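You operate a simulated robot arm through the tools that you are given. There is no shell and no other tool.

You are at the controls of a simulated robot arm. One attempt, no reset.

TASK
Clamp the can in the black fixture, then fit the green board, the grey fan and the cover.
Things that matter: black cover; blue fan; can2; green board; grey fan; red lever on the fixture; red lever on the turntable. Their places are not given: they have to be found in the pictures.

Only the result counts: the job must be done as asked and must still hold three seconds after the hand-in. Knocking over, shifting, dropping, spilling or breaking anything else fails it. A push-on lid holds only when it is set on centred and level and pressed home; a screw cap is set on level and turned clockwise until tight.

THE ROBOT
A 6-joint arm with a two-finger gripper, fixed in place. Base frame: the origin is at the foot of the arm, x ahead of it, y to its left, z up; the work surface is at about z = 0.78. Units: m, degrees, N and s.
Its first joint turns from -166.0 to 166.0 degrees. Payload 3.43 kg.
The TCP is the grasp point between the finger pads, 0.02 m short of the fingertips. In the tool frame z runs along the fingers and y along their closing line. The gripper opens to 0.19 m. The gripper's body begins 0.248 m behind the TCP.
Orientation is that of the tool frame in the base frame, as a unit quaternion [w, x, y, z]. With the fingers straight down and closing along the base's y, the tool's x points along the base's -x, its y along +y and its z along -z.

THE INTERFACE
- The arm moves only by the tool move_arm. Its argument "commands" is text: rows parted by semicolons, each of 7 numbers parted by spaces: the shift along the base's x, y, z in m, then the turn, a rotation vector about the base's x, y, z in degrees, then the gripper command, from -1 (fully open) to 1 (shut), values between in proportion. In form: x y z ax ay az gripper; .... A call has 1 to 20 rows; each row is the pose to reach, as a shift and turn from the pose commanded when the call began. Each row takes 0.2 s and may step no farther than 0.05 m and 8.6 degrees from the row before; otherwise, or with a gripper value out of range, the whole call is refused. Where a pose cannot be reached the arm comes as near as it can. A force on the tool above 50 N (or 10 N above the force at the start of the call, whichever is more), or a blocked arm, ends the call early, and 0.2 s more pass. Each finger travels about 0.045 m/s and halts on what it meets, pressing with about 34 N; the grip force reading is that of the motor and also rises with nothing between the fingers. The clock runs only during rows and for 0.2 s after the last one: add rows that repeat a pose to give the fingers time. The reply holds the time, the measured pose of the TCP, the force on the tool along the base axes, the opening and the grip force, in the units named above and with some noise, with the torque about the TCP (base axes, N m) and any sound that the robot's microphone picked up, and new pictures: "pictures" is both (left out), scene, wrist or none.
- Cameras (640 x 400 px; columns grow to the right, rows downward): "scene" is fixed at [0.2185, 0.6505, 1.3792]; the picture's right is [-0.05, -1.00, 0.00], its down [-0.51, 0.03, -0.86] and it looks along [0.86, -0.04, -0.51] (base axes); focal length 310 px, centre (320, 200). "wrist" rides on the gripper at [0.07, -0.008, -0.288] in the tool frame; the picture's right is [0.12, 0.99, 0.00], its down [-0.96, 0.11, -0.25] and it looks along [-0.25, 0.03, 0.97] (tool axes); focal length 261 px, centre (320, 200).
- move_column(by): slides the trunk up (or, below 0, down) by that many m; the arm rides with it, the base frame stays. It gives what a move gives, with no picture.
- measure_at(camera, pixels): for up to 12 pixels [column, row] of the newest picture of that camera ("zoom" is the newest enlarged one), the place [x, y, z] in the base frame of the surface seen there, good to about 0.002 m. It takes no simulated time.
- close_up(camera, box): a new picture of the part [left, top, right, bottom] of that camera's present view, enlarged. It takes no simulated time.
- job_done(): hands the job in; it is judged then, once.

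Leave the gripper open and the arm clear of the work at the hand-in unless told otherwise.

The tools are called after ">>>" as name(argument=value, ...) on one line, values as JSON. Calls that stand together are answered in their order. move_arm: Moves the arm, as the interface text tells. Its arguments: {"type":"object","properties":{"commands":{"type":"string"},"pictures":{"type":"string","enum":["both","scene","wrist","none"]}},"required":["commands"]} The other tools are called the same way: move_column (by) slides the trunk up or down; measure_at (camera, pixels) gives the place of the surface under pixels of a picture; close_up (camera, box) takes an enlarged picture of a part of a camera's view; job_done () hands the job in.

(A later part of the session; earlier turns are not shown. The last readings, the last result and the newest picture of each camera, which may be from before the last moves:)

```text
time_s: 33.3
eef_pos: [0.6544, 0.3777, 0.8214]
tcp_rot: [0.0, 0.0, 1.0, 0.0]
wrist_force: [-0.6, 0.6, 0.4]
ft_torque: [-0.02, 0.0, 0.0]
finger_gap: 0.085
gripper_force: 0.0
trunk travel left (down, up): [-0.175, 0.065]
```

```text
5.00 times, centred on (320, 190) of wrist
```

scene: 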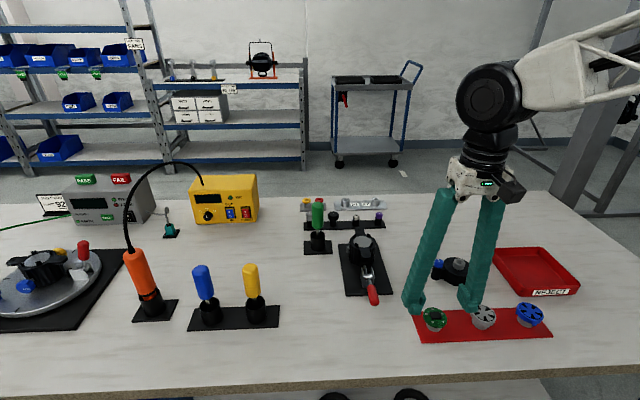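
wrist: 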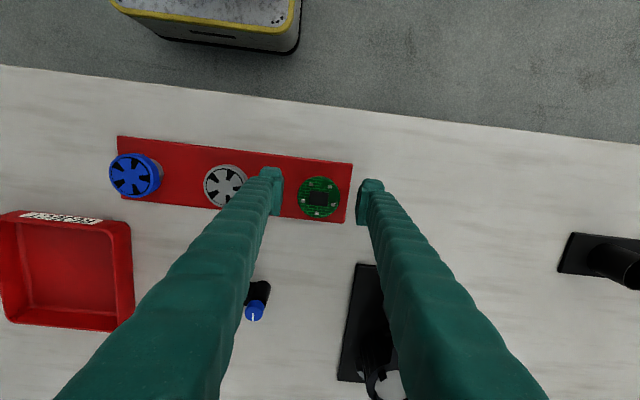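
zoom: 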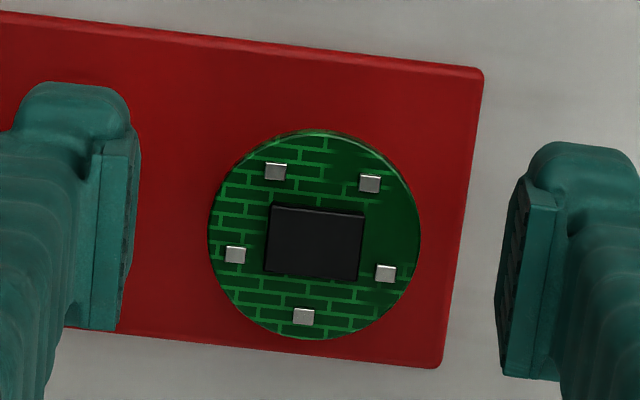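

Pads are now level with the board. I close in stages, first to about 0.052.

>>> move_arm(commands="0 0 0 0 0 0 0.3; 0 0 0 0 0 0 0.45; 0 0 0 0 0 0 0.45", pictures="none")

>>> move_arm(commands="0 0 0 0 0 0 0.55; 0 0 0 0 0 0 0.55", pictures="wrist")

>>> close_up(camera="scene", box=[400, 290, 480, 345])

```text
time_s: 34.1
eef_pos: [0.6535, 0.3789, 0.8214]
tcp_rot: [0.001, 0.001, 1.0, 0.0]
wrist_force: [-0.3, 0.3, -0.3]
ft_torque: [-0.04, 0.01, 0.03]
finger_gap: 0.0522
gripper_force: 0.2
trunk travel left (down, up): [-0.175, 0.065]
```

```text
time_s: 34.7
eef_pos: [0.6555, 0.3782, 0.8215]
tcp_rot: [0.0, 0.0, 1.0, 0.0]
wrist_force: [-0.3, 0.0, -0.3]
ft_torque: [0.03, -0.01, 0.03]
finger_gap: 0.0472
gripper_force: 33.3
trunk travel left (down, up): [-0.175, 0.065]
```

wrist: 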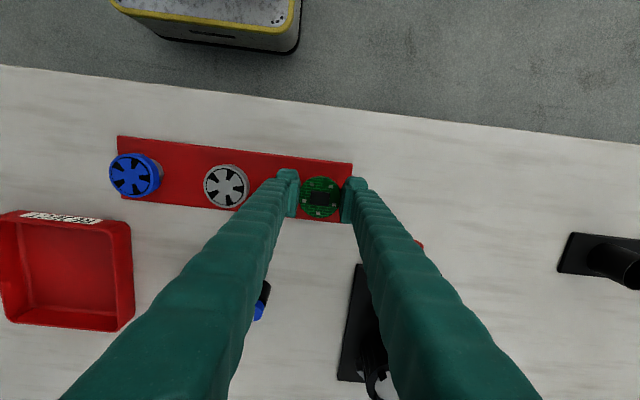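

```text
7.27 times, centred on (440, 318) of scene
```

zoom: 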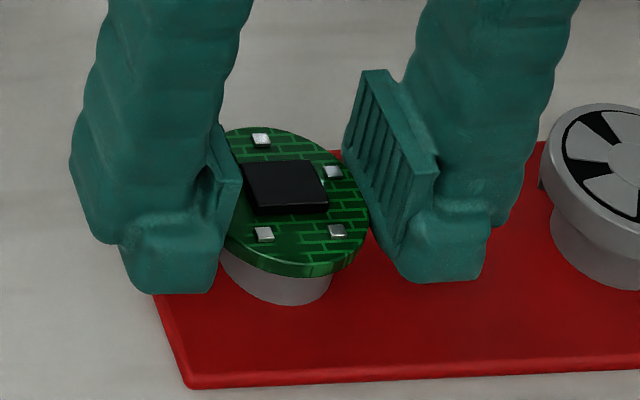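

Gripped: gap 0.0472 at 33 N. I lift slowly 2 cm and check the board comes level.

>>> move_arm(commands="0 0 0.005 0 0 0 0.6; 0 0 0.01 0 0 0 0.6; 0 0 0.02 0 0 0 0.6; 0 0 0.03 0 0 0 0.6; 0 0 0.03 0 0 0 0.6", pictures="both")

>>> close_up(camera="scene", box=[400, 270, 480, 335])

>>> close_up(camera="wrist", box=[280, 160, 370, 225])

```text
time_s: 35.9
eef_pos: [0.6534, 0.3782, 0.8525]
tcp_rot: [0.001, 0.0, 1.0, 0.0]
wrist_force: [0.1, -0.9, -0.3]
ft_torque: [0.03, 0.0, 0.01]
finger_gap: 0.0471
gripper_force: 33.8
trunk travel left (down, up): [-0.175, 0.065]
```

scene: 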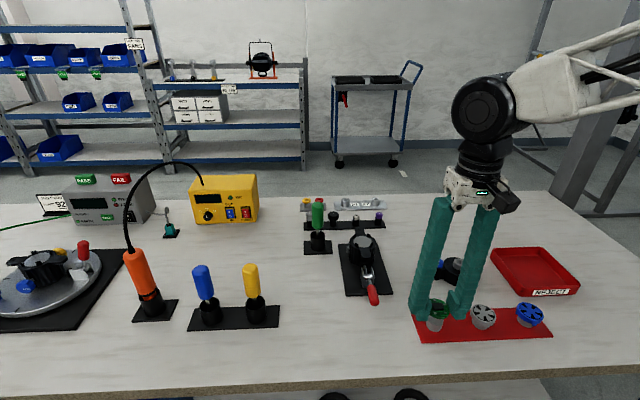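
wrist: 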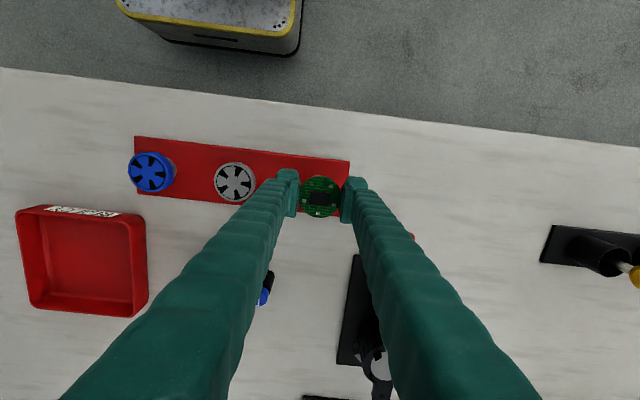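

```text
6.15 times, centred on (440, 302) of scene
```

zoom: 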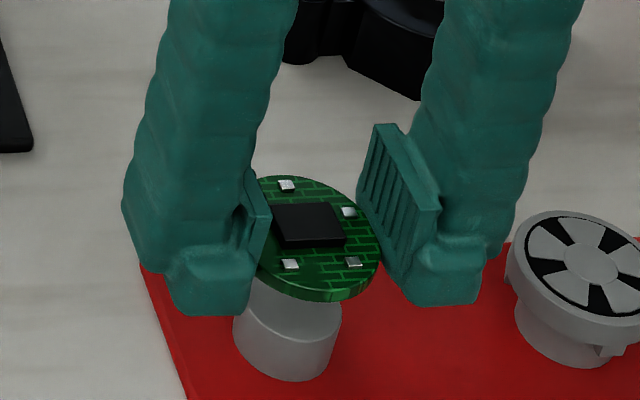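

```text
6.15 times, centred on (325, 192) of wrist
```

zoom: 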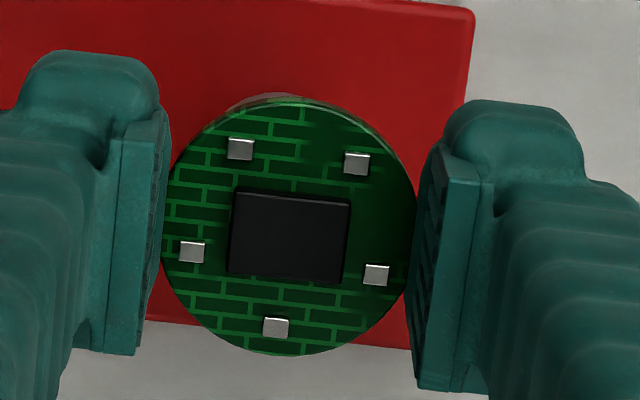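

The board lifted off its peg. I measure its level and its place in the hand.

>>> measure_at(camera="zoom", pixels=[[175, 200], [405, 240], [300, 108], [270, 345], [200, 150], [385, 310], [380, 145], [195, 300], [290, 235]])

>>> close_up(camera="scene", box=[425, 290, 457, 325])

>>> measure_at(camera="zoom", pixels=[[320, 100], [320, 290], [320, 270], [420, 170], [250, 240], [200, 180], [320, 190], [410, 240], [330, 305], [330, 315]])

```text
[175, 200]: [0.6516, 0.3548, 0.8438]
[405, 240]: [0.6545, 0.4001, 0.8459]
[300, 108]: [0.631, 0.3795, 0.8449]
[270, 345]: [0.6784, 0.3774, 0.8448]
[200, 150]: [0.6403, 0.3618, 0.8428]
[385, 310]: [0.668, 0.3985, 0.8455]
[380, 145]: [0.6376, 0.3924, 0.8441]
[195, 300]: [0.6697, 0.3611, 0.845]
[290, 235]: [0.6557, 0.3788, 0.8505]
```

```text
11.43 times, centred on (441, 308) of scene
```

zoom: 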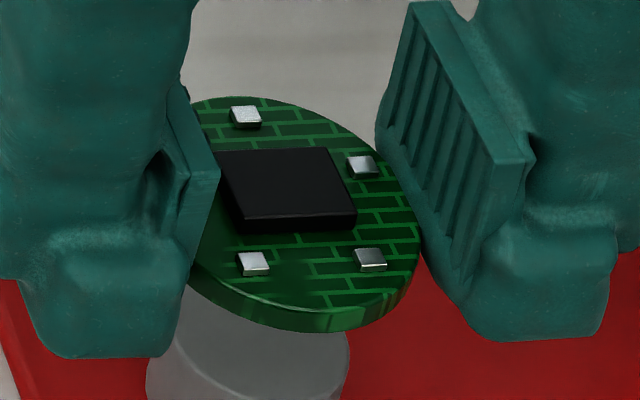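

```text
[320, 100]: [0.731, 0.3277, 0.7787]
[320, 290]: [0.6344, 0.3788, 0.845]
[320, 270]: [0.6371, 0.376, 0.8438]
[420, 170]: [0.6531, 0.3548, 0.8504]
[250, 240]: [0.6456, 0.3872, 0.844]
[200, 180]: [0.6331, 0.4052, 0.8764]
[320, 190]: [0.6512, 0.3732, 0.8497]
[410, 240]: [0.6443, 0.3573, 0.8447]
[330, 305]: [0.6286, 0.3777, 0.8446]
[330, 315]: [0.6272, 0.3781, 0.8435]
```

The board is level and centred on the TCP within ~0.5 mm, its top ≈0.0075 below TCP. I carry it up and over the can, staying at TCP z≈0.95.

>>> move_arm(commands="0 0 0.04 0 0 0 0.6; 0 0 0.08 0 0 0 0.6; 0.03 0.015 0.1 0 0 0 0.6; 0.07 0.037 0.1 0 0 0 0.6; 0.11 0.06 0.1 0 0 0 0.6; 0.15 0.082 0.1 0 0 0 0.6; 0.19 0.105 0.1 0 0 0 0.6; 0.223 0.1225 0.1 0 0 0 0.6; 0.223 0.1225 0.1 0 0 0 0.6", pictures="both")

>>> close_up(camera="wrist", box=[275, 160, 365, 225])

>>> close_up(camera="scene", box=[335, 185, 395, 265])

```text
time_s: 37.9
eef_pos: [0.8768, 0.5025, 0.951]
tcp_rot: [0.001, 0.0, 1.0, 0.0]
wrist_force: [1.1, 0.0, -0.3]
ft_torque: [-0.02, 0.05, 0.0]
finger_gap: 0.0469
gripper_force: 34.4
trunk travel left (down, up): [-0.175, 0.065]
```

scene: 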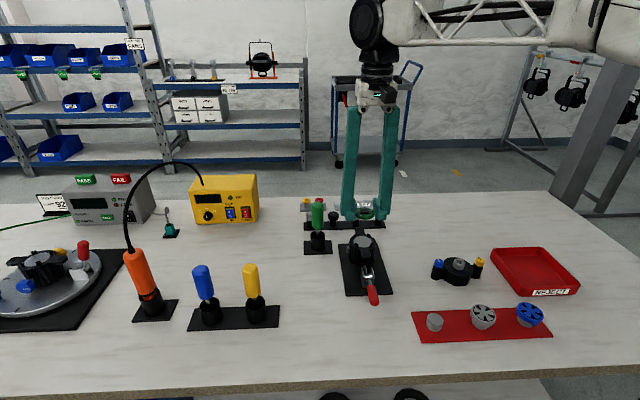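
wrist: 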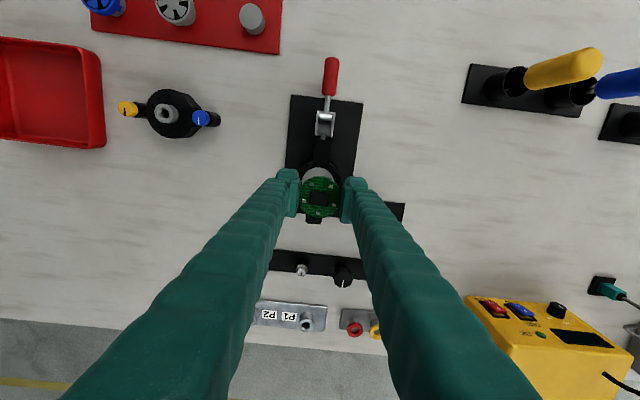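

```text
6.15 times, centred on (320, 192) of wrist
```

zoom: 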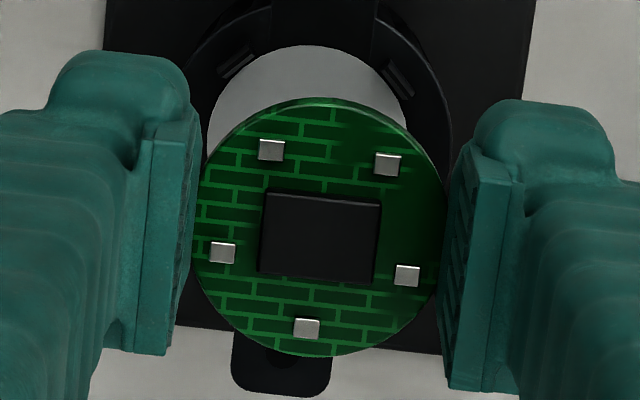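

```text
5.00 times, centred on (365, 225) of scene
```

zoom: 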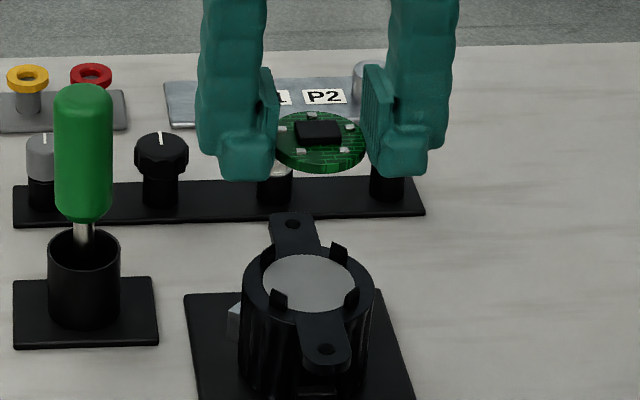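

The board hovers above the can. I lower to about 1 cm above the tabs (TCP ≈0.880) and check alignment.

>>> move_arm(commands="0 0 -0.035 0 0 0 0.6; 0 0 -0.06 0 0 0 0.6; 0 0 -0.071 0 0 0 0.6; 0 0 -0.071 0 0 0 0.6", pictures="wrist")

>>> close_up(camera="scene", box=[340, 218, 390, 268])

>>> close_up(camera="wrist", box=[275, 160, 365, 225])

```text
time_s: 38.9
eef_pos: [0.8782, 0.501, 0.8802]
tcp_rot: [0.0, 0.0, 1.0, 0.0]
wrist_force: [0.0, 0.2, 0.4]
ft_torque: [0.0, -0.02, -0.03]
finger_gap: 0.0471
gripper_force: 33.5
trunk travel left (down, up): [-0.175, 0.065]
```

wrist: 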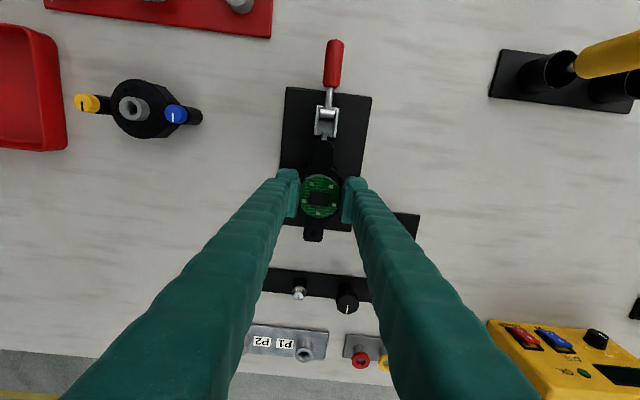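

```text
8.00 times, centred on (365, 243) of scene
```

zoom: 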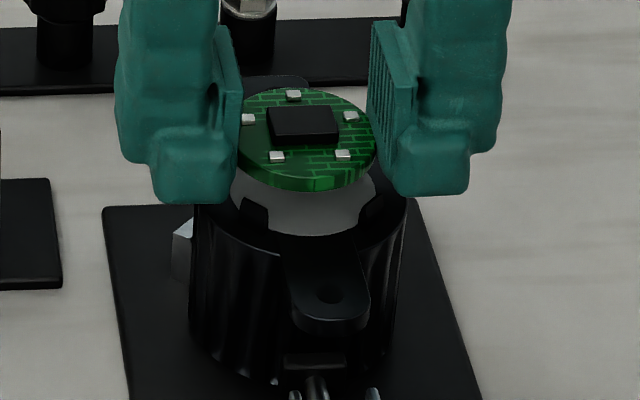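

```text
6.15 times, centred on (320, 192) of wrist
```

zoom: 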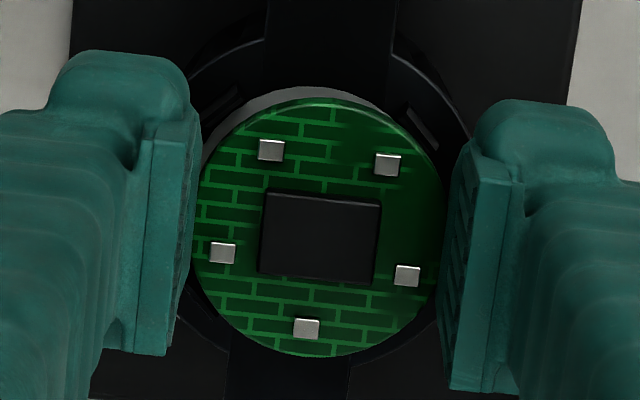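

>>> measure_at(camera="zoom", pixels=[[203, 215], [436, 240], [330, 106], [310, 350], [232, 95], [415, 118], [215, 155], [405, 110], [180, 310], [445, 335], [190, 130], [465, 140]])

>>> close_up(camera="scene", box=[340, 218, 390, 268])

>>> measure_at(camera="zoom", pixels=[[252, 215], [372, 212], [310, 235], [310, 185], [300, 92], [370, 140], [330, 292], [195, 230], [400, 225], [308, 245], [300, 170]])

```text
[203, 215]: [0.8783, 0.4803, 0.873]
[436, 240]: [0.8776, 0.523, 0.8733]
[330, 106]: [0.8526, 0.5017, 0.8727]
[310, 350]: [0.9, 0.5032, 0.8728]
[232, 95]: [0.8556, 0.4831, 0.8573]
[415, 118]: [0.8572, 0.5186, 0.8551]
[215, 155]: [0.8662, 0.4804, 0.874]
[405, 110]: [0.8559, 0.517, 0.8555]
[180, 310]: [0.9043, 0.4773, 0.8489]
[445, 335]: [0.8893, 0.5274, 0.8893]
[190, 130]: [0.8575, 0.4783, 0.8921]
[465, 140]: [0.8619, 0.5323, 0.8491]
```

```text
8.00 times, centred on (365, 243) of scene
```

zoom: 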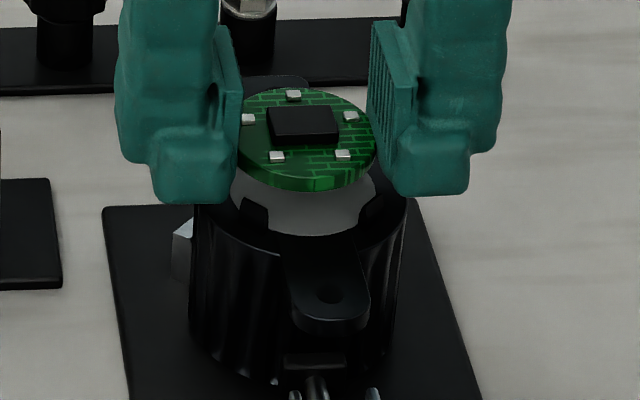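

```text
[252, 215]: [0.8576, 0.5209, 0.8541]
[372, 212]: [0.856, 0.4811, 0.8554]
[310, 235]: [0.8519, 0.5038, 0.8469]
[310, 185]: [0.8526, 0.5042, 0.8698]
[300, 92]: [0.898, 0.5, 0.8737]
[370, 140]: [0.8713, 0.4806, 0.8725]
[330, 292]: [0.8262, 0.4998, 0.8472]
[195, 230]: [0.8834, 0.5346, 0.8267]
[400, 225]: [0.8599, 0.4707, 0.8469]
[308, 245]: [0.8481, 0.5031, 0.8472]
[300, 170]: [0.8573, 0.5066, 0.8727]
```

Board and can centres agree within ~1 mm. I shift +0.0006 in x and lower in small steps, watching the force.

>>> move_arm(commands="0.0006 -0.0002 -0.004 0 0 0 0.6; 0.0006 -0.0002 -0.008 0 0 0 0.6; 0.0006 -0.0002 -0.010 0 0 0 0.6; 0.0006 -0.0002 -0.012 0 0 0 0.6", pictures="none")

>>> close_up(camera="scene", box=[340, 218, 390, 268])

```text
time_s: 39.9
eef_pos: [0.8762, 0.501, 0.8684]
tcp_rot: [0.0, 0.0, 1.0, 0.0]
wrist_force: [0.7, -1.5, 0.5]
ft_torque: [-0.04, -0.01, -0.01]
finger_gap: 0.0469
gripper_force: 33.8
trunk travel left (down, up): [-0.175, 0.065]
```

```text
8.00 times, centred on (365, 243) of scene
```

zoom: 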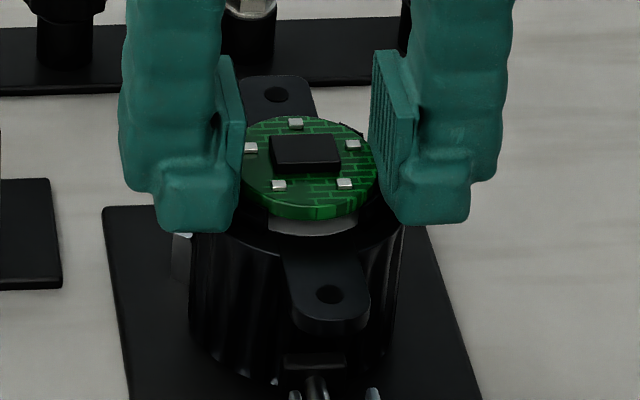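

No contact yet. I continue 2 mm at a time.

>>> move_arm(commands="0 0 -0.001 0 0 0 0.6; 0 0 -0.002 0 0 0 0.6; 0 0 -0.003 0 0 0 0.6; 0 0 -0.003 0 0 0 0.6", pictures="none")

>>> close_up(camera="scene", box=[345, 224, 381, 259])

```text
time_s: 40.9
eef_pos: [0.8777, 0.5002, 0.8676]
tcp_rot: [0.001, 0.0, 1.0, 0.0]
wrist_force: [1.5, -3.1, 27.9]
ft_torque: [-0.25, -0.07, 0.04]
finger_gap: 0.0472
gripper_force: 33.7
trunk travel left (down, up): [-0.175, 0.065]
```

```text
11.43 times, centred on (363, 242) of scene
```

zoom: 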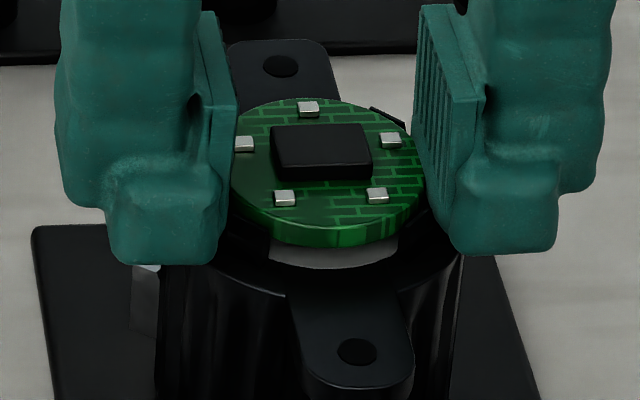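

The tips touch the can rim (28 N). The board's underside is about 2 mm inside the tabs. I relieve the pressure (raise command 2 mm) and open slowly to release it.

>>> move_arm(commands="0 0 0.001 0 0 0 0.6; 0 0 0.002 0 0 0 0.6; 0 0 0.002 0 0 0 0.52; 0 0 0.002 0 0 0 0.49; 0 0 0.002 0 0 0 0.47; 0 0 0.002 0 0 0 0.45; 0 0 0.002 0 0 0 0.42", pictures="wrist")

>>> close_up(camera="scene", box=[345, 224, 381, 259])

>>> close_up(camera="wrist", box=[275, 160, 365, 225])

```text
time_s: 42.5
eef_pos: [0.8764, 0.5016, 0.8679]
tcp_rot: [-0.001, 0.0, 1.0, 0.0]
wrist_force: [2.8, 3.3, 13.2]
ft_torque: [-0.41, -0.11, 0.18]
finger_gap: 0.0531
gripper_force: 0.1
trunk travel left (down, up): [-0.175, 0.065]
```

wrist: 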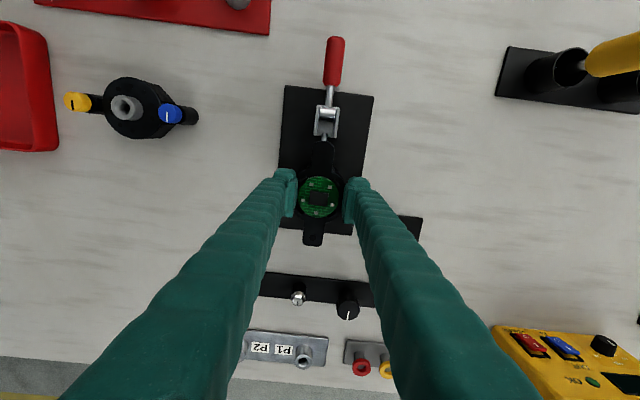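

```text
11.43 times, centred on (363, 242) of scene
```

zoom: 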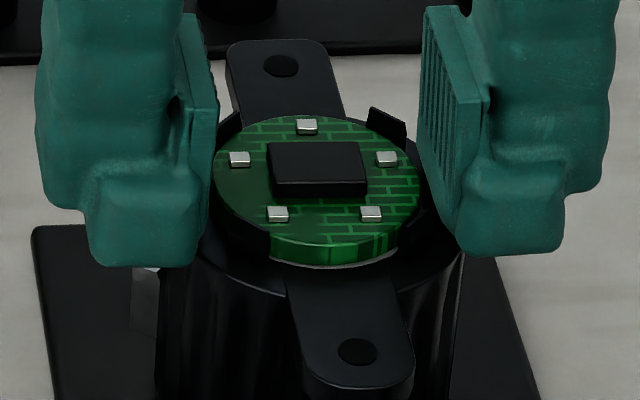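

```text
6.15 times, centred on (320, 192) of wrist
```

zoom: 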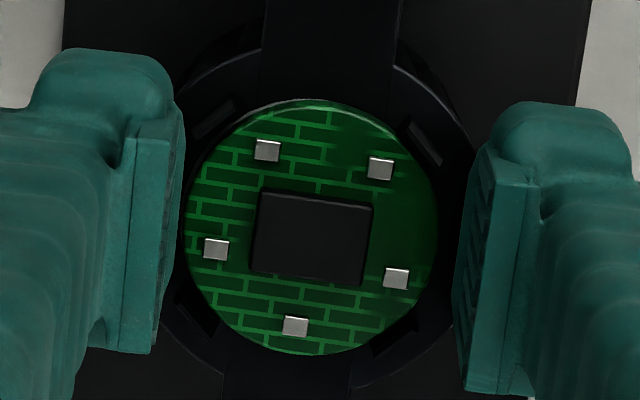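

The board dropped in between the tabs. I measure its level and height.

>>> measure_at(camera="zoom", pixels=[[195, 220], [430, 230], [310, 106], [300, 345], [215, 150], [400, 320], [400, 150], [215, 310], [310, 235], [250, 180], [370, 200], [300, 300]])

>>> close_up(camera="scene", box=[350, 229, 376, 254])

>>> measure_at(camera="zoom", pixels=[[240, 110], [380, 110], [300, 75], [300, 200], [320, 230], [200, 150], [400, 150], [250, 180], [370, 180], [320, 245], [320, 255]])

```text
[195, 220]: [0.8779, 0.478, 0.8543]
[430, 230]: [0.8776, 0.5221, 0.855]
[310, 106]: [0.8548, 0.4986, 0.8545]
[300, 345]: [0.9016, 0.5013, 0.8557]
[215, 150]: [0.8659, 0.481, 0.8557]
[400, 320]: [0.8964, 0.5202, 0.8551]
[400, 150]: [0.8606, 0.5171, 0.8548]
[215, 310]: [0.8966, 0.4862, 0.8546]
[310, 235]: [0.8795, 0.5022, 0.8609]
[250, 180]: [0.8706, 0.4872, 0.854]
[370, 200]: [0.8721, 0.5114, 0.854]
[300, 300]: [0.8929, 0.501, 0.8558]
```

```text
16.00 times, centred on (363, 242) of scene
```

zoom: 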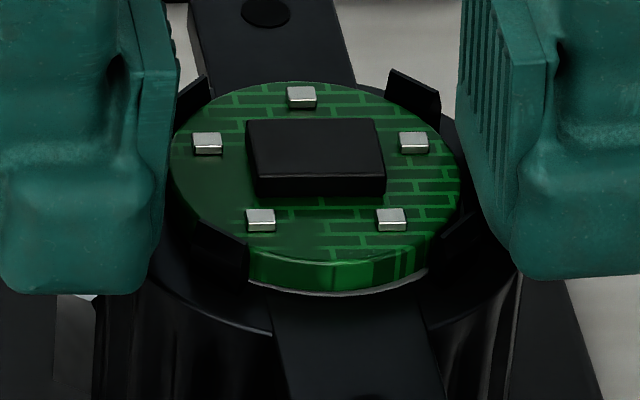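

```text
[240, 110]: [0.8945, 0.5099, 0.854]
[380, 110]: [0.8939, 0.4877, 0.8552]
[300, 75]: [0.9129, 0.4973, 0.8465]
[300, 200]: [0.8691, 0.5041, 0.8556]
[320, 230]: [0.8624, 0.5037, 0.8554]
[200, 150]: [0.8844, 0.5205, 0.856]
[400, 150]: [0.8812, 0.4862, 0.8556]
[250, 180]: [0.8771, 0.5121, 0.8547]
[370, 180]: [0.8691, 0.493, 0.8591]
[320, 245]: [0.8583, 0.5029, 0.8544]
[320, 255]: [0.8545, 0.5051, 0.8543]
```

Board top is level at ≈0.855 inside all four tabs. I raise clear, then will press lightly on the chip with one finger to make sure it is home.

>>> move_arm(commands="0 0 0.004 0 0 0 0.4; 0 0 0.02 0 0 0 0.3; 0 0 0.05 0 0 0 0.3; 0 0 0.05 0 0 0 0.3", pictures="wrist")

>>> close_up(camera="wrist", box=[275, 150, 365, 250])

>>> close_up(camera="scene", box=[350, 229, 376, 254])

```text
time_s: 43.5
eef_pos: [0.8796, 0.5012, 0.9191]
tcp_rot: [0.0, 0.0, 1.0, 0.0]
wrist_force: [-0.3, 0.3, -0.2]
ft_torque: [-0.01, 0.02, -0.01]
finger_gap: 0.0667
gripper_force: 0.1
trunk travel left (down, up): [-0.175, 0.065]
```

wrist: 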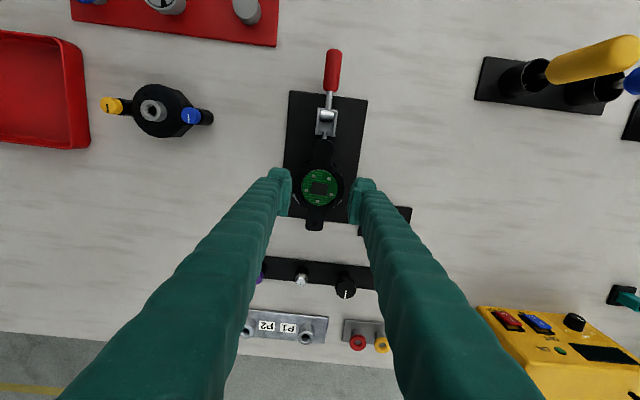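

```text
4.00 times, centred on (320, 200) of wrist
```

zoom: 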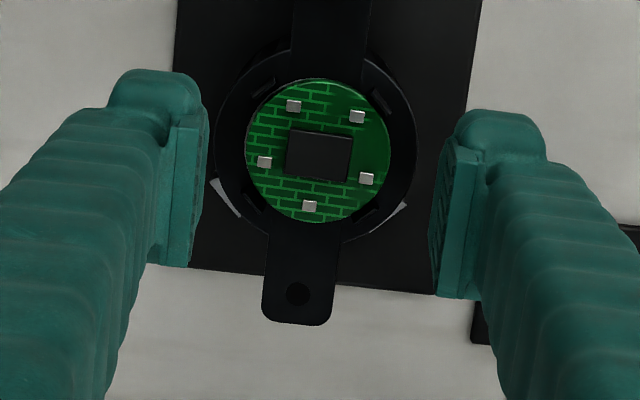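

```text
16.00 times, centred on (363, 242) of scene
```

zoom: 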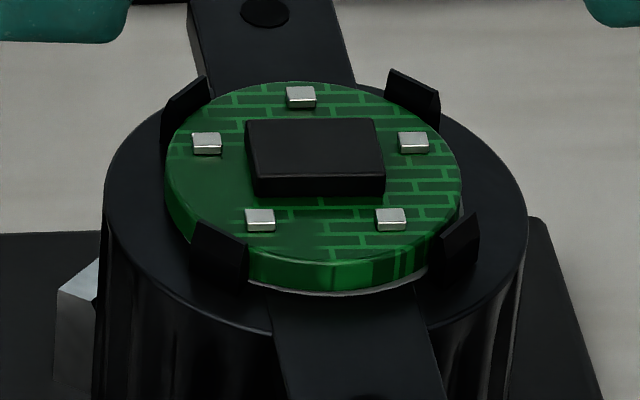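

>>> measure_at(camera="zoom", pixels=[[320, 258], [320, 270], [320, 282], [320, 288], [320, 293], [320, 298], [380, 280], [260, 285], [300, 60], [120, 190], [510, 210]])

```text
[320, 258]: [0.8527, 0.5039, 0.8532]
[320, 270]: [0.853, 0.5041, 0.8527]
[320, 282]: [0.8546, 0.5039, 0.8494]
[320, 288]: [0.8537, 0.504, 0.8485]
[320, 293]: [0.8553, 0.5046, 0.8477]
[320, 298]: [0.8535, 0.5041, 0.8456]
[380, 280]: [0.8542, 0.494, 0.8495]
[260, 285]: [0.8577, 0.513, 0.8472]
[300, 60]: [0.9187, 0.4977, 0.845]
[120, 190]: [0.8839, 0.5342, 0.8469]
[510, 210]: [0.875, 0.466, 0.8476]
```

The board's underside is at the disc (≈0.848), so it is seated. Next the grey fan at ≈(0.6535, 0.2705): I move above it with the fingers 0.085 apart.

>>> move_arm(commands="-0.03 -0.03 0.015 0 0 0 0.3; -0.06 -0.062 0.015 0 0 0 0.2; -0.093 -0.095 0.015 0 0 0 0.105; -0.126 -0.128 0.015 0 0 0 0.105; -0.159 -0.162 0.015 0 0 0 0.105; -0.192 -0.196 0.015 0 0 0 0.105; -0.225 -0.23 0.015 0 0 0 0.105; -0.225 -0.23 0.015 0 0 0 0.105", pictures="both")

>>> close_up(camera="wrist", box=[275, 140, 365, 215])

```text
time_s: 45.3
eef_pos: [0.6513, 0.2711, 0.9321]
tcp_rot: [0.0, 0.0, 1.0, -0.001]
wrist_force: [0.4, -0.8, -0.8]
ft_torque: [0.03, -0.01, 0.05]
finger_gap: 0.0853
gripper_force: 0.1
trunk travel left (down, up): [-0.175, 0.065]
```

scene: 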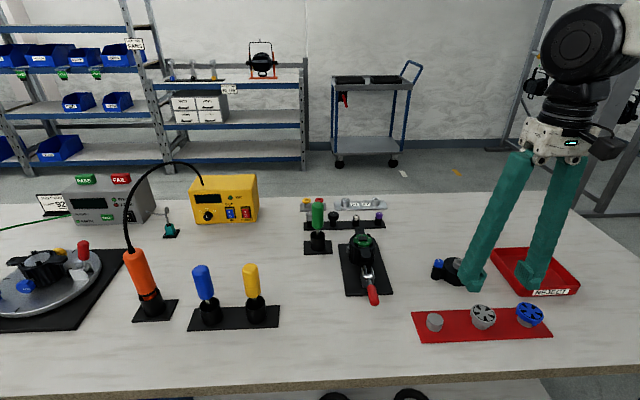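
wrist: 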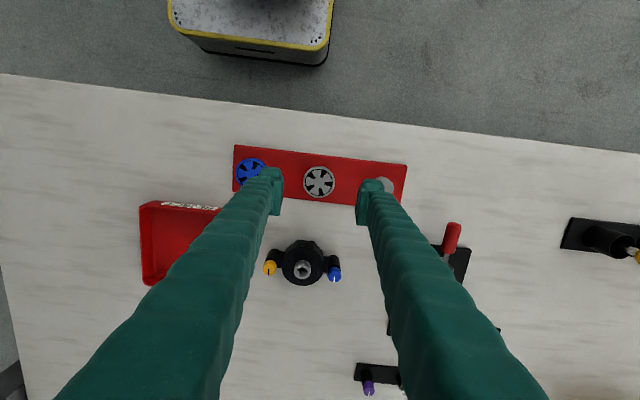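

```text
5.33 times, centred on (320, 178) of wrist
```

zoom: 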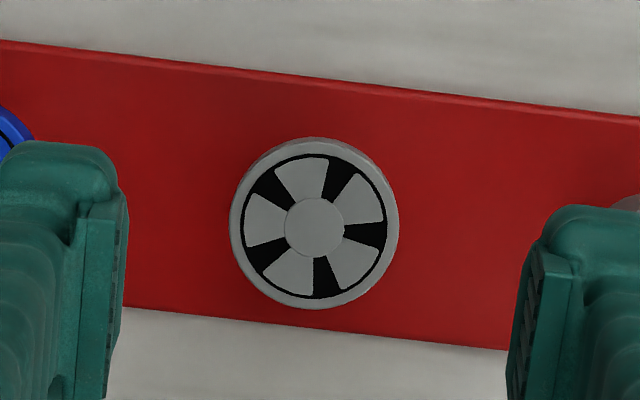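

The fan is centred between the fingers. I measure its rim for an accurate centre.

>>> measure_at(camera="zoom", pixels=[[234, 222], [396, 222], [315, 144], [315, 304], [260, 165], [370, 280], [370, 165], [258, 280], [315, 228]])

>>> move_arm(commands="0 0 0 0 0 0 0.263; 0 0 0 0 0 0 0.263", pictures="none")

>>> move_arm(commands="0 0 0 0 0 0 0.263", pictures="none")

```text
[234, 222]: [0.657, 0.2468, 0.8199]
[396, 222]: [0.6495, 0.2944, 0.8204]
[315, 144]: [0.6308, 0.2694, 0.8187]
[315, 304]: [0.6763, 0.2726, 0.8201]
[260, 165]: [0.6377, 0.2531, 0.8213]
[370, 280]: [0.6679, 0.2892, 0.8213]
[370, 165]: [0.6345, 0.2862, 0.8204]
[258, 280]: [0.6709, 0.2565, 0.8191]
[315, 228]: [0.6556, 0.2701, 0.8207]
```

```text
time_s: 45.9
eef_pos: [0.6507, 0.2712, 0.9318]
tcp_rot: [0.0, 0.0, 1.0, 0.0]
wrist_force: [0.1, -0.5, 0.4]
ft_torque: [-0.02, -0.01, 0.02]
finger_gap: 0.0697
gripper_force: 0.1
trunk travel left (down, up): [-0.175, 0.065]
```

```text
time_s: 46.3
eef_pos: [0.6508, 0.2714, 0.9311]
tcp_rot: [0.002, 0.0, 1.0, 0.001]
wrist_force: [-0.2, -0.2, 0.3]
ft_torque: [-0.03, -0.03, 0.0]
finger_gap: 0.0699
gripper_force: 0.1
trunk travel left (down, up): [-0.175, 0.065]
```

Fan centre ≈(0.6531, 0.271). I descend to TCP z≈0.8205 with the pads at disc height.

>>> move_arm(commands="0.0022 -0.0002 -0.04 0 0 0 0.263; 0.0022 -0.0002 -0.08 0 0 0 0.263; 0.0022 -0.0002 -0.1 0 0 0 0.263; 0.0022 -0.0002 -0.1112 0 0 0 0.263; 0.0022 -0.0002 -0.1112 0 0 0 0.263", pictures="wrist")

>>> close_up(camera="scene", box=[450, 285, 530, 345])

>>> close_up(camera="wrist", box=[265, 150, 375, 230])

```text
time_s: 47.5
eef_pos: [0.6554, 0.2712, 0.8185]
tcp_rot: [-0.001, 0.0, 1.0, 0.0]
wrist_force: [0.4, 0.1, 0.9]
ft_torque: [0.02, 0.0, 0.02]
finger_gap: 0.0702
gripper_force: 0.0
trunk travel left (down, up): [-0.175, 0.065]
```

wrist: 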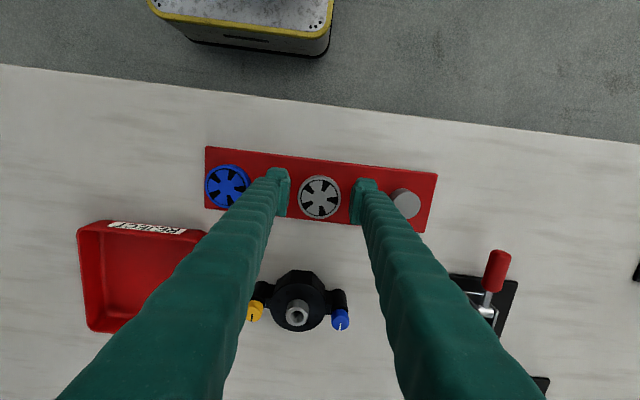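

```text
6.67 times, centred on (490, 315) of scene
```

zoom: 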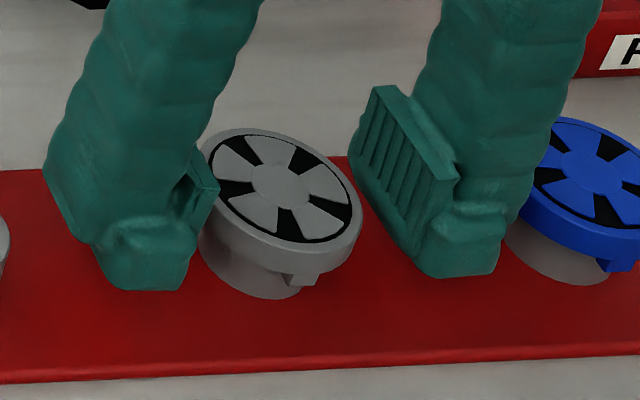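

```text
5.00 times, centred on (320, 190) of wrist
```

zoom: 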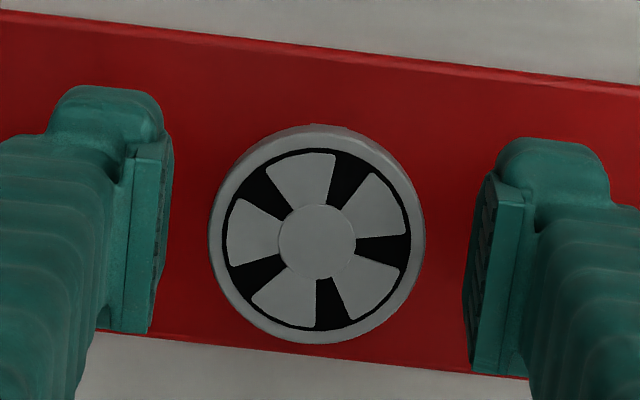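

The pads straddle the fan's rim, clear of the blue fan. I close on it.

>>> move_arm(commands="0 0 0 0 0 0 0.4; 0 0 0 0 0 0 0.46; 0 0 0 0 0 0 0.52; 0 0 0 0 0 0 0.6; 0 0 0 0 0 0 0.6", pictures="wrist")

>>> close_up(camera="scene", box=[450, 285, 530, 345])

```text
time_s: 48.7
eef_pos: [0.6552, 0.2709, 0.8205]
tcp_rot: [0.0, -0.001, 1.0, 0.001]
wrist_force: [0.5, 0.0, 0.3]
ft_torque: [0.03, 0.0, -0.02]
finger_gap: 0.0475
gripper_force: 34.4
trunk travel left (down, up): [-0.175, 0.065]
```

wrist: 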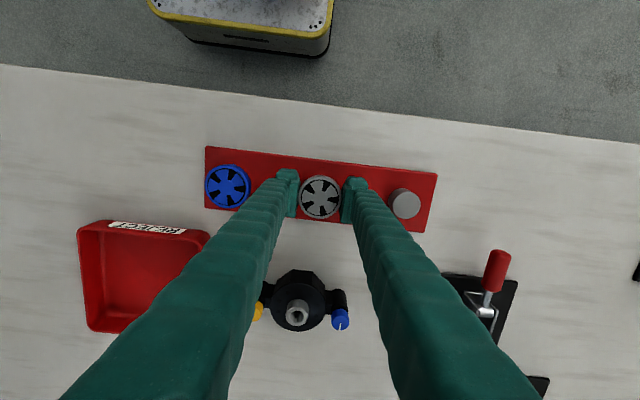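

```text
6.67 times, centred on (490, 315) of scene
```

zoom: 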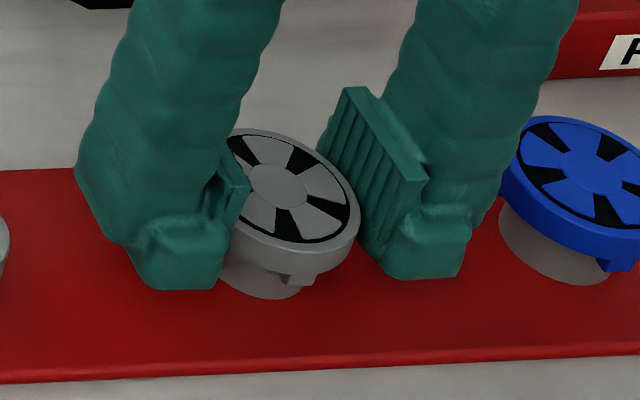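

Gripped (0.0475, 34 N). I lift 3 cm and check level and position in the hand.

>>> move_arm(commands="0 0 0.005 0 0 0 0.6; 0 0 0.01 0 0 0 0.6; 0 0 0.02 0 0 0 0.6; 0 0 0.03 0 0 0 0.6; 0 0 0.03 0 0 0 0.6", pictures="both")

>>> close_up(camera="wrist", box=[275, 155, 365, 225])

>>> measure_at(camera="zoom", pixels=[[200, 215], [435, 235], [330, 95], [310, 350], [230, 145], [405, 315], [400, 145], [225, 310], [318, 225]])

>>> close_up(camera="scene", box=[455, 275, 525, 335])

```text
time_s: 49.9
eef_pos: [0.6541, 0.2699, 0.8504]
tcp_rot: [0.0, 0.0, 1.0, 0.0]
wrist_force: [-0.3, -0.9, -0.5]
ft_torque: [0.04, 0.04, 0.01]
finger_gap: 0.047
gripper_force: 34.1
trunk travel left (down, up): [-0.175, 0.065]
```

scene: 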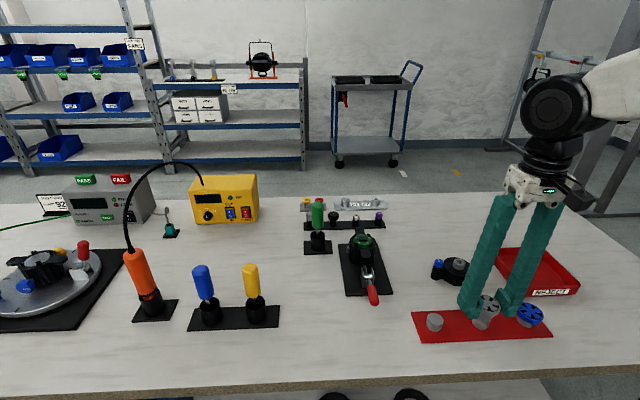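
wrist: 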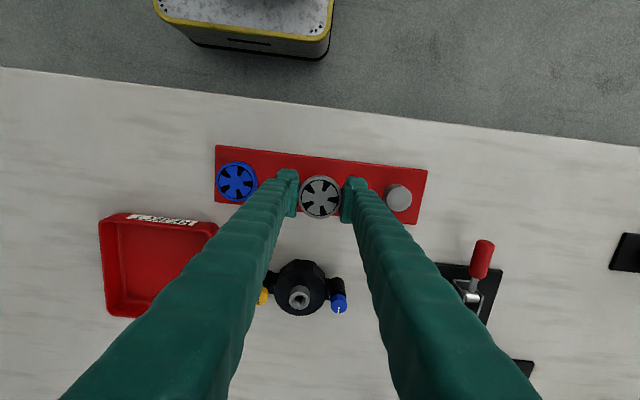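

```text
5.71 times, centred on (320, 190) of wrist
```

zoom: 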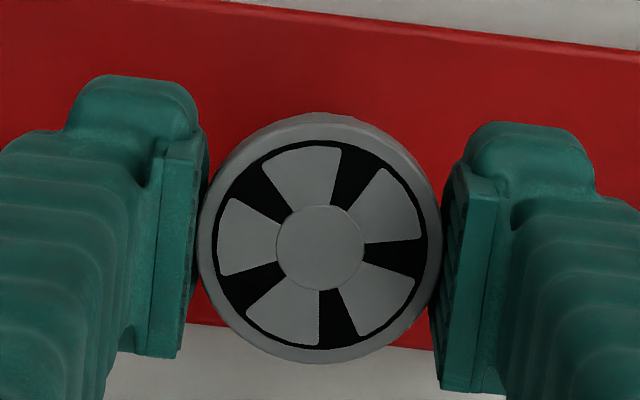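

```text
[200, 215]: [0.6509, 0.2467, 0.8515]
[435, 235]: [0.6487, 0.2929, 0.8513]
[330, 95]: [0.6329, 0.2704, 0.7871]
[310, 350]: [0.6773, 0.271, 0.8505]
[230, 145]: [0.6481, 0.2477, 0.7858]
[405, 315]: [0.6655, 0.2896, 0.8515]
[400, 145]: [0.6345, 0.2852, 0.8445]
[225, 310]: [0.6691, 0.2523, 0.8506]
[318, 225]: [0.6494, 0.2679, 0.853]
```

```text
6.67 times, centred on (490, 305) of scene
```

zoom: 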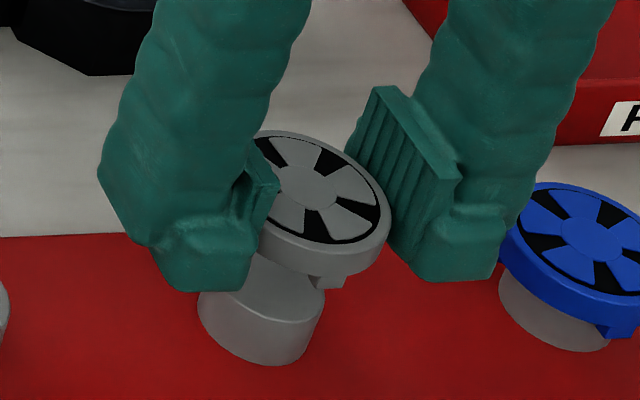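

>>> close_up(camera="wrist", box=[275, 155, 365, 225])

>>> measure_at(camera="zoom", pixels=[[330, 132], [310, 355], [330, 128], [310, 358], [205, 240], [432, 250], [260, 150], [390, 330], [395, 165], [240, 325]])

>>> move_arm(commands="0 0 0.01 0 0 0 0.6; 0 0 0.01 0 0 0 0.6", pictures="none")

>>> move_arm(commands="0 0 0 0 0 0 0.6", pictures="none")

```text
5.71 times, centred on (320, 190) of wrist
```

zoom: 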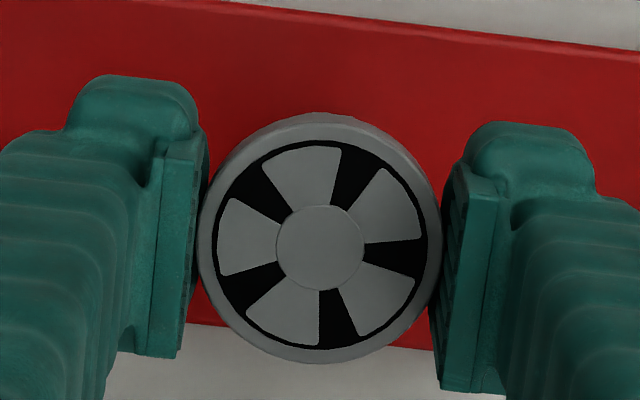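

```text
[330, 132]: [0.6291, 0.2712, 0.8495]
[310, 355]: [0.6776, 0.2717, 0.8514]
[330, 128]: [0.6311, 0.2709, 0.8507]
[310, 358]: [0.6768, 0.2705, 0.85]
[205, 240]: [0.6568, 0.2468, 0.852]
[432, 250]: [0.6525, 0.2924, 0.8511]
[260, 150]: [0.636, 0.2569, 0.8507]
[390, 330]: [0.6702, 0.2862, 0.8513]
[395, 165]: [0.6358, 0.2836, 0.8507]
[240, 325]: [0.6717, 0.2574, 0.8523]
```

```text
time_s: 50.5
eef_pos: [0.656, 0.2685, 0.8611]
tcp_rot: [0.001, 0.0, 1.0, 0.0]
wrist_force: [0.5, 0.1, -0.3]
ft_torque: [0.02, 0.01, -0.05]
finger_gap: 0.0472
gripper_force: 34.0
trunk travel left (down, up): [-0.175, 0.065]
```

```text
time_s: 50.9
eef_pos: [0.655, 0.2703, 0.8608]
tcp_rot: [0.0, 0.0, 1.0, 0.0]
wrist_force: [0.3, -0.2, 0.9]
ft_torque: [-0.03, -0.03, 0.02]
finger_gap: 0.0472
gripper_force: 34.5
trunk travel left (down, up): [-0.175, 0.065]
```

Fan centre in hand ≈(0.6535, 0.2706), level, top at TCP height. I carry it up and across to above the can.

>>> move_arm(commands="0 0 0.045 0 0 0 0.6; 0 0 0.09 0 0 0 0.6; 0.03 0.03 0.095 0 0 0 0.6; 0.063 0.065 0.095 0 0 0 0.6; 0.096 0.099 0.095 0 0 0 0.6; 0.129 0.133 0.095 0 0 0 0.6; 0.162 0.167 0.095 0 0 0 0.6; 0.195 0.2 0.095 0 0 0 0.6; 0.2237 0.2301 0.095 0 0 0 0.6; 0.2237 0.2301 0.095 0 0 0 0.6", pictures="none")

>>> move_arm(commands="0 0 -0.03 0 0 0 0.6; 0 0 -0.06 0 0 0 0.6; 0 0 -0.068 0 0 0 0.6; 0 0 -0.068 0 0 0 0.6", pictures="both")

>>> close_up(camera="wrist", box=[275, 160, 365, 225])

>>> close_up(camera="scene", box=[340, 215, 390, 268])

```text
time_s: 53.1
eef_pos: [0.8772, 0.5008, 0.9566]
tcp_rot: [0.0, -0.001, 1.0, 0.0]
wrist_force: [0.6, 0.4, -0.6]
ft_torque: [-0.06, 0.04, -0.01]
finger_gap: 0.0472
gripper_force: 34.7
trunk travel left (down, up): [-0.175, 0.065]
```

```text
time_s: 54.1
eef_pos: [0.878, 0.501, 0.8878]
tcp_rot: [0.0, 0.0, 1.0, 0.0]
wrist_force: [0.1, -0.5, 0.3]
ft_torque: [-0.04, -0.02, 0.01]
finger_gap: 0.0468
gripper_force: 33.3
trunk travel left (down, up): [-0.175, 0.065]
```

scene: 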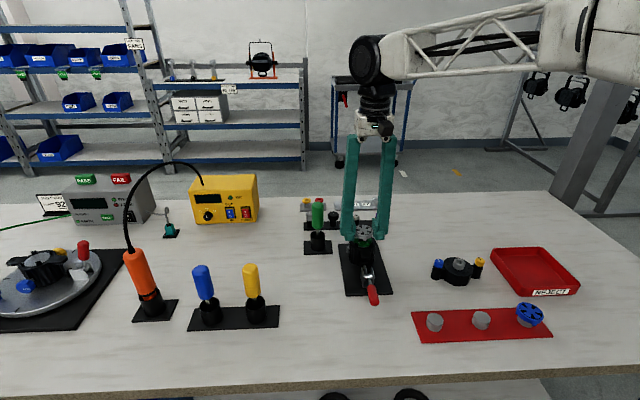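
wrist: 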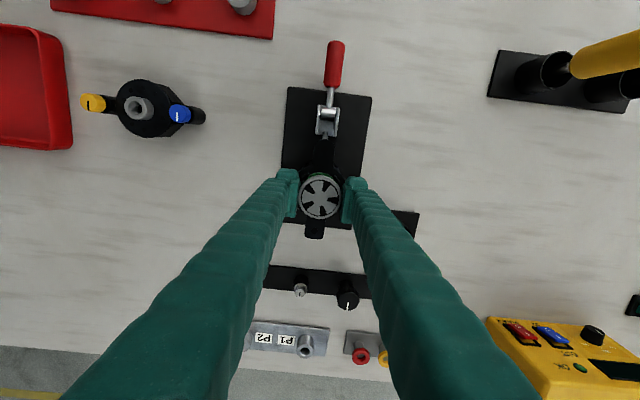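

```text
6.15 times, centred on (320, 192) of wrist
```

zoom: 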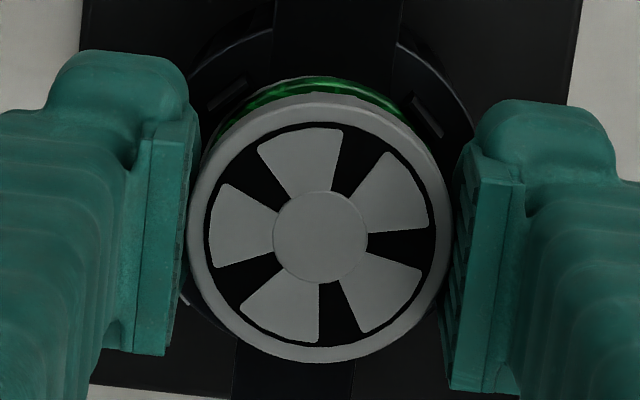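

```text
7.55 times, centred on (365, 242) of scene
```

zoom: 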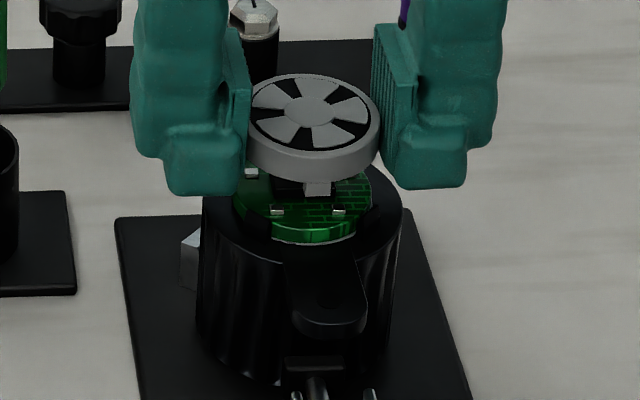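

The fan hovers above the board. I measure both for alignment.

>>> measure_at(camera="zoom", pixels=[[317, 165], [317, 190], [310, 78], [315, 148], [255, 110], [375, 120], [315, 240], [315, 225], [245, 205], [370, 200], [318, 196], [280, 300]])

>>> close_up(camera="wrist", box=[275, 160, 365, 225])

>>> measure_at(camera="zoom", pixels=[[325, 100], [310, 358], [195, 225], [442, 245], [250, 135], [395, 325], [395, 135], [240, 325], [320, 82], [318, 88], [228, 95], [425, 112]])

```text
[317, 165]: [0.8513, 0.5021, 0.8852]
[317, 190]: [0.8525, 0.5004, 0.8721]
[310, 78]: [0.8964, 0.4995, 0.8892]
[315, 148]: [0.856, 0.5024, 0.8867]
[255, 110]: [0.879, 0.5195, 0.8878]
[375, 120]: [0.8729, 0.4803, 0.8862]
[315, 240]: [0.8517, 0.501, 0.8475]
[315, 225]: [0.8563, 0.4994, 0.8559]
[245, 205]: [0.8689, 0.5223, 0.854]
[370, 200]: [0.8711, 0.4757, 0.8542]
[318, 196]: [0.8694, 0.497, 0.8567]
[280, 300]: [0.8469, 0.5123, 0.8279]
```

```text
6.15 times, centred on (320, 192) of wrist
```

zoom: 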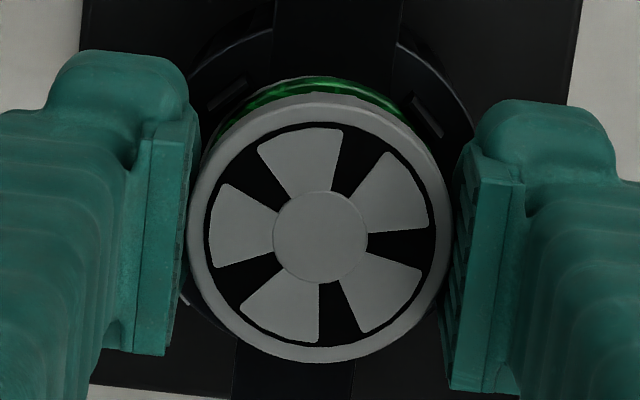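

```text
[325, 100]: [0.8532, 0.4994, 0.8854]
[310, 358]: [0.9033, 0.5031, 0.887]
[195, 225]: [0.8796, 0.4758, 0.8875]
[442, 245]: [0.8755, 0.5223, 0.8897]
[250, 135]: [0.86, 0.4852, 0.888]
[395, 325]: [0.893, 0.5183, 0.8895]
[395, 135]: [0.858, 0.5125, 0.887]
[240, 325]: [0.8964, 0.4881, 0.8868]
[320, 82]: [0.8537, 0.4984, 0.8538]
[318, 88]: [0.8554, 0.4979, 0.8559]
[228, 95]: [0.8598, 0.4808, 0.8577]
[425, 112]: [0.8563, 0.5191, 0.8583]
```

Fan centre ≈(0.8773, 0.5004), matching the can. I lower it onto the board in small steps.

>>> move_arm(commands="0 0.0002 -0.005 0 0 0 0.6; 0 0.0002 -0.01 0 0 0 0.6; 0 0.0002 -0.013 0 0 0 0.6; 0 0.0002 -0.0145 0 0 0 0.6; 0 0.0002 -0.0145 0 0 0 0.6", pictures="none")

>>> close_up(camera="scene", box=[345, 224, 381, 259])

```text
time_s: 55.3
eef_pos: [0.8791, 0.4997, 0.8731]
tcp_rot: [0.0, 0.0, 1.0, 0.0]
wrist_force: [0.1, 0.5, -3.0]
ft_torque: [0.02, -0.01, 0.03]
finger_gap: 0.0472
gripper_force: 34.0
trunk travel left (down, up): [-0.175, 0.065]
```

```text
11.43 times, centred on (363, 242) of scene
```

zoom: 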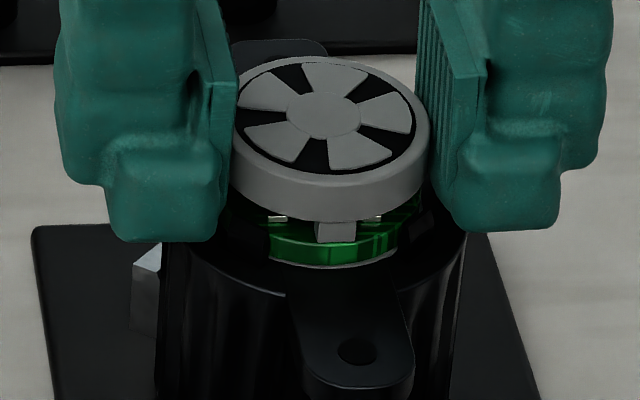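

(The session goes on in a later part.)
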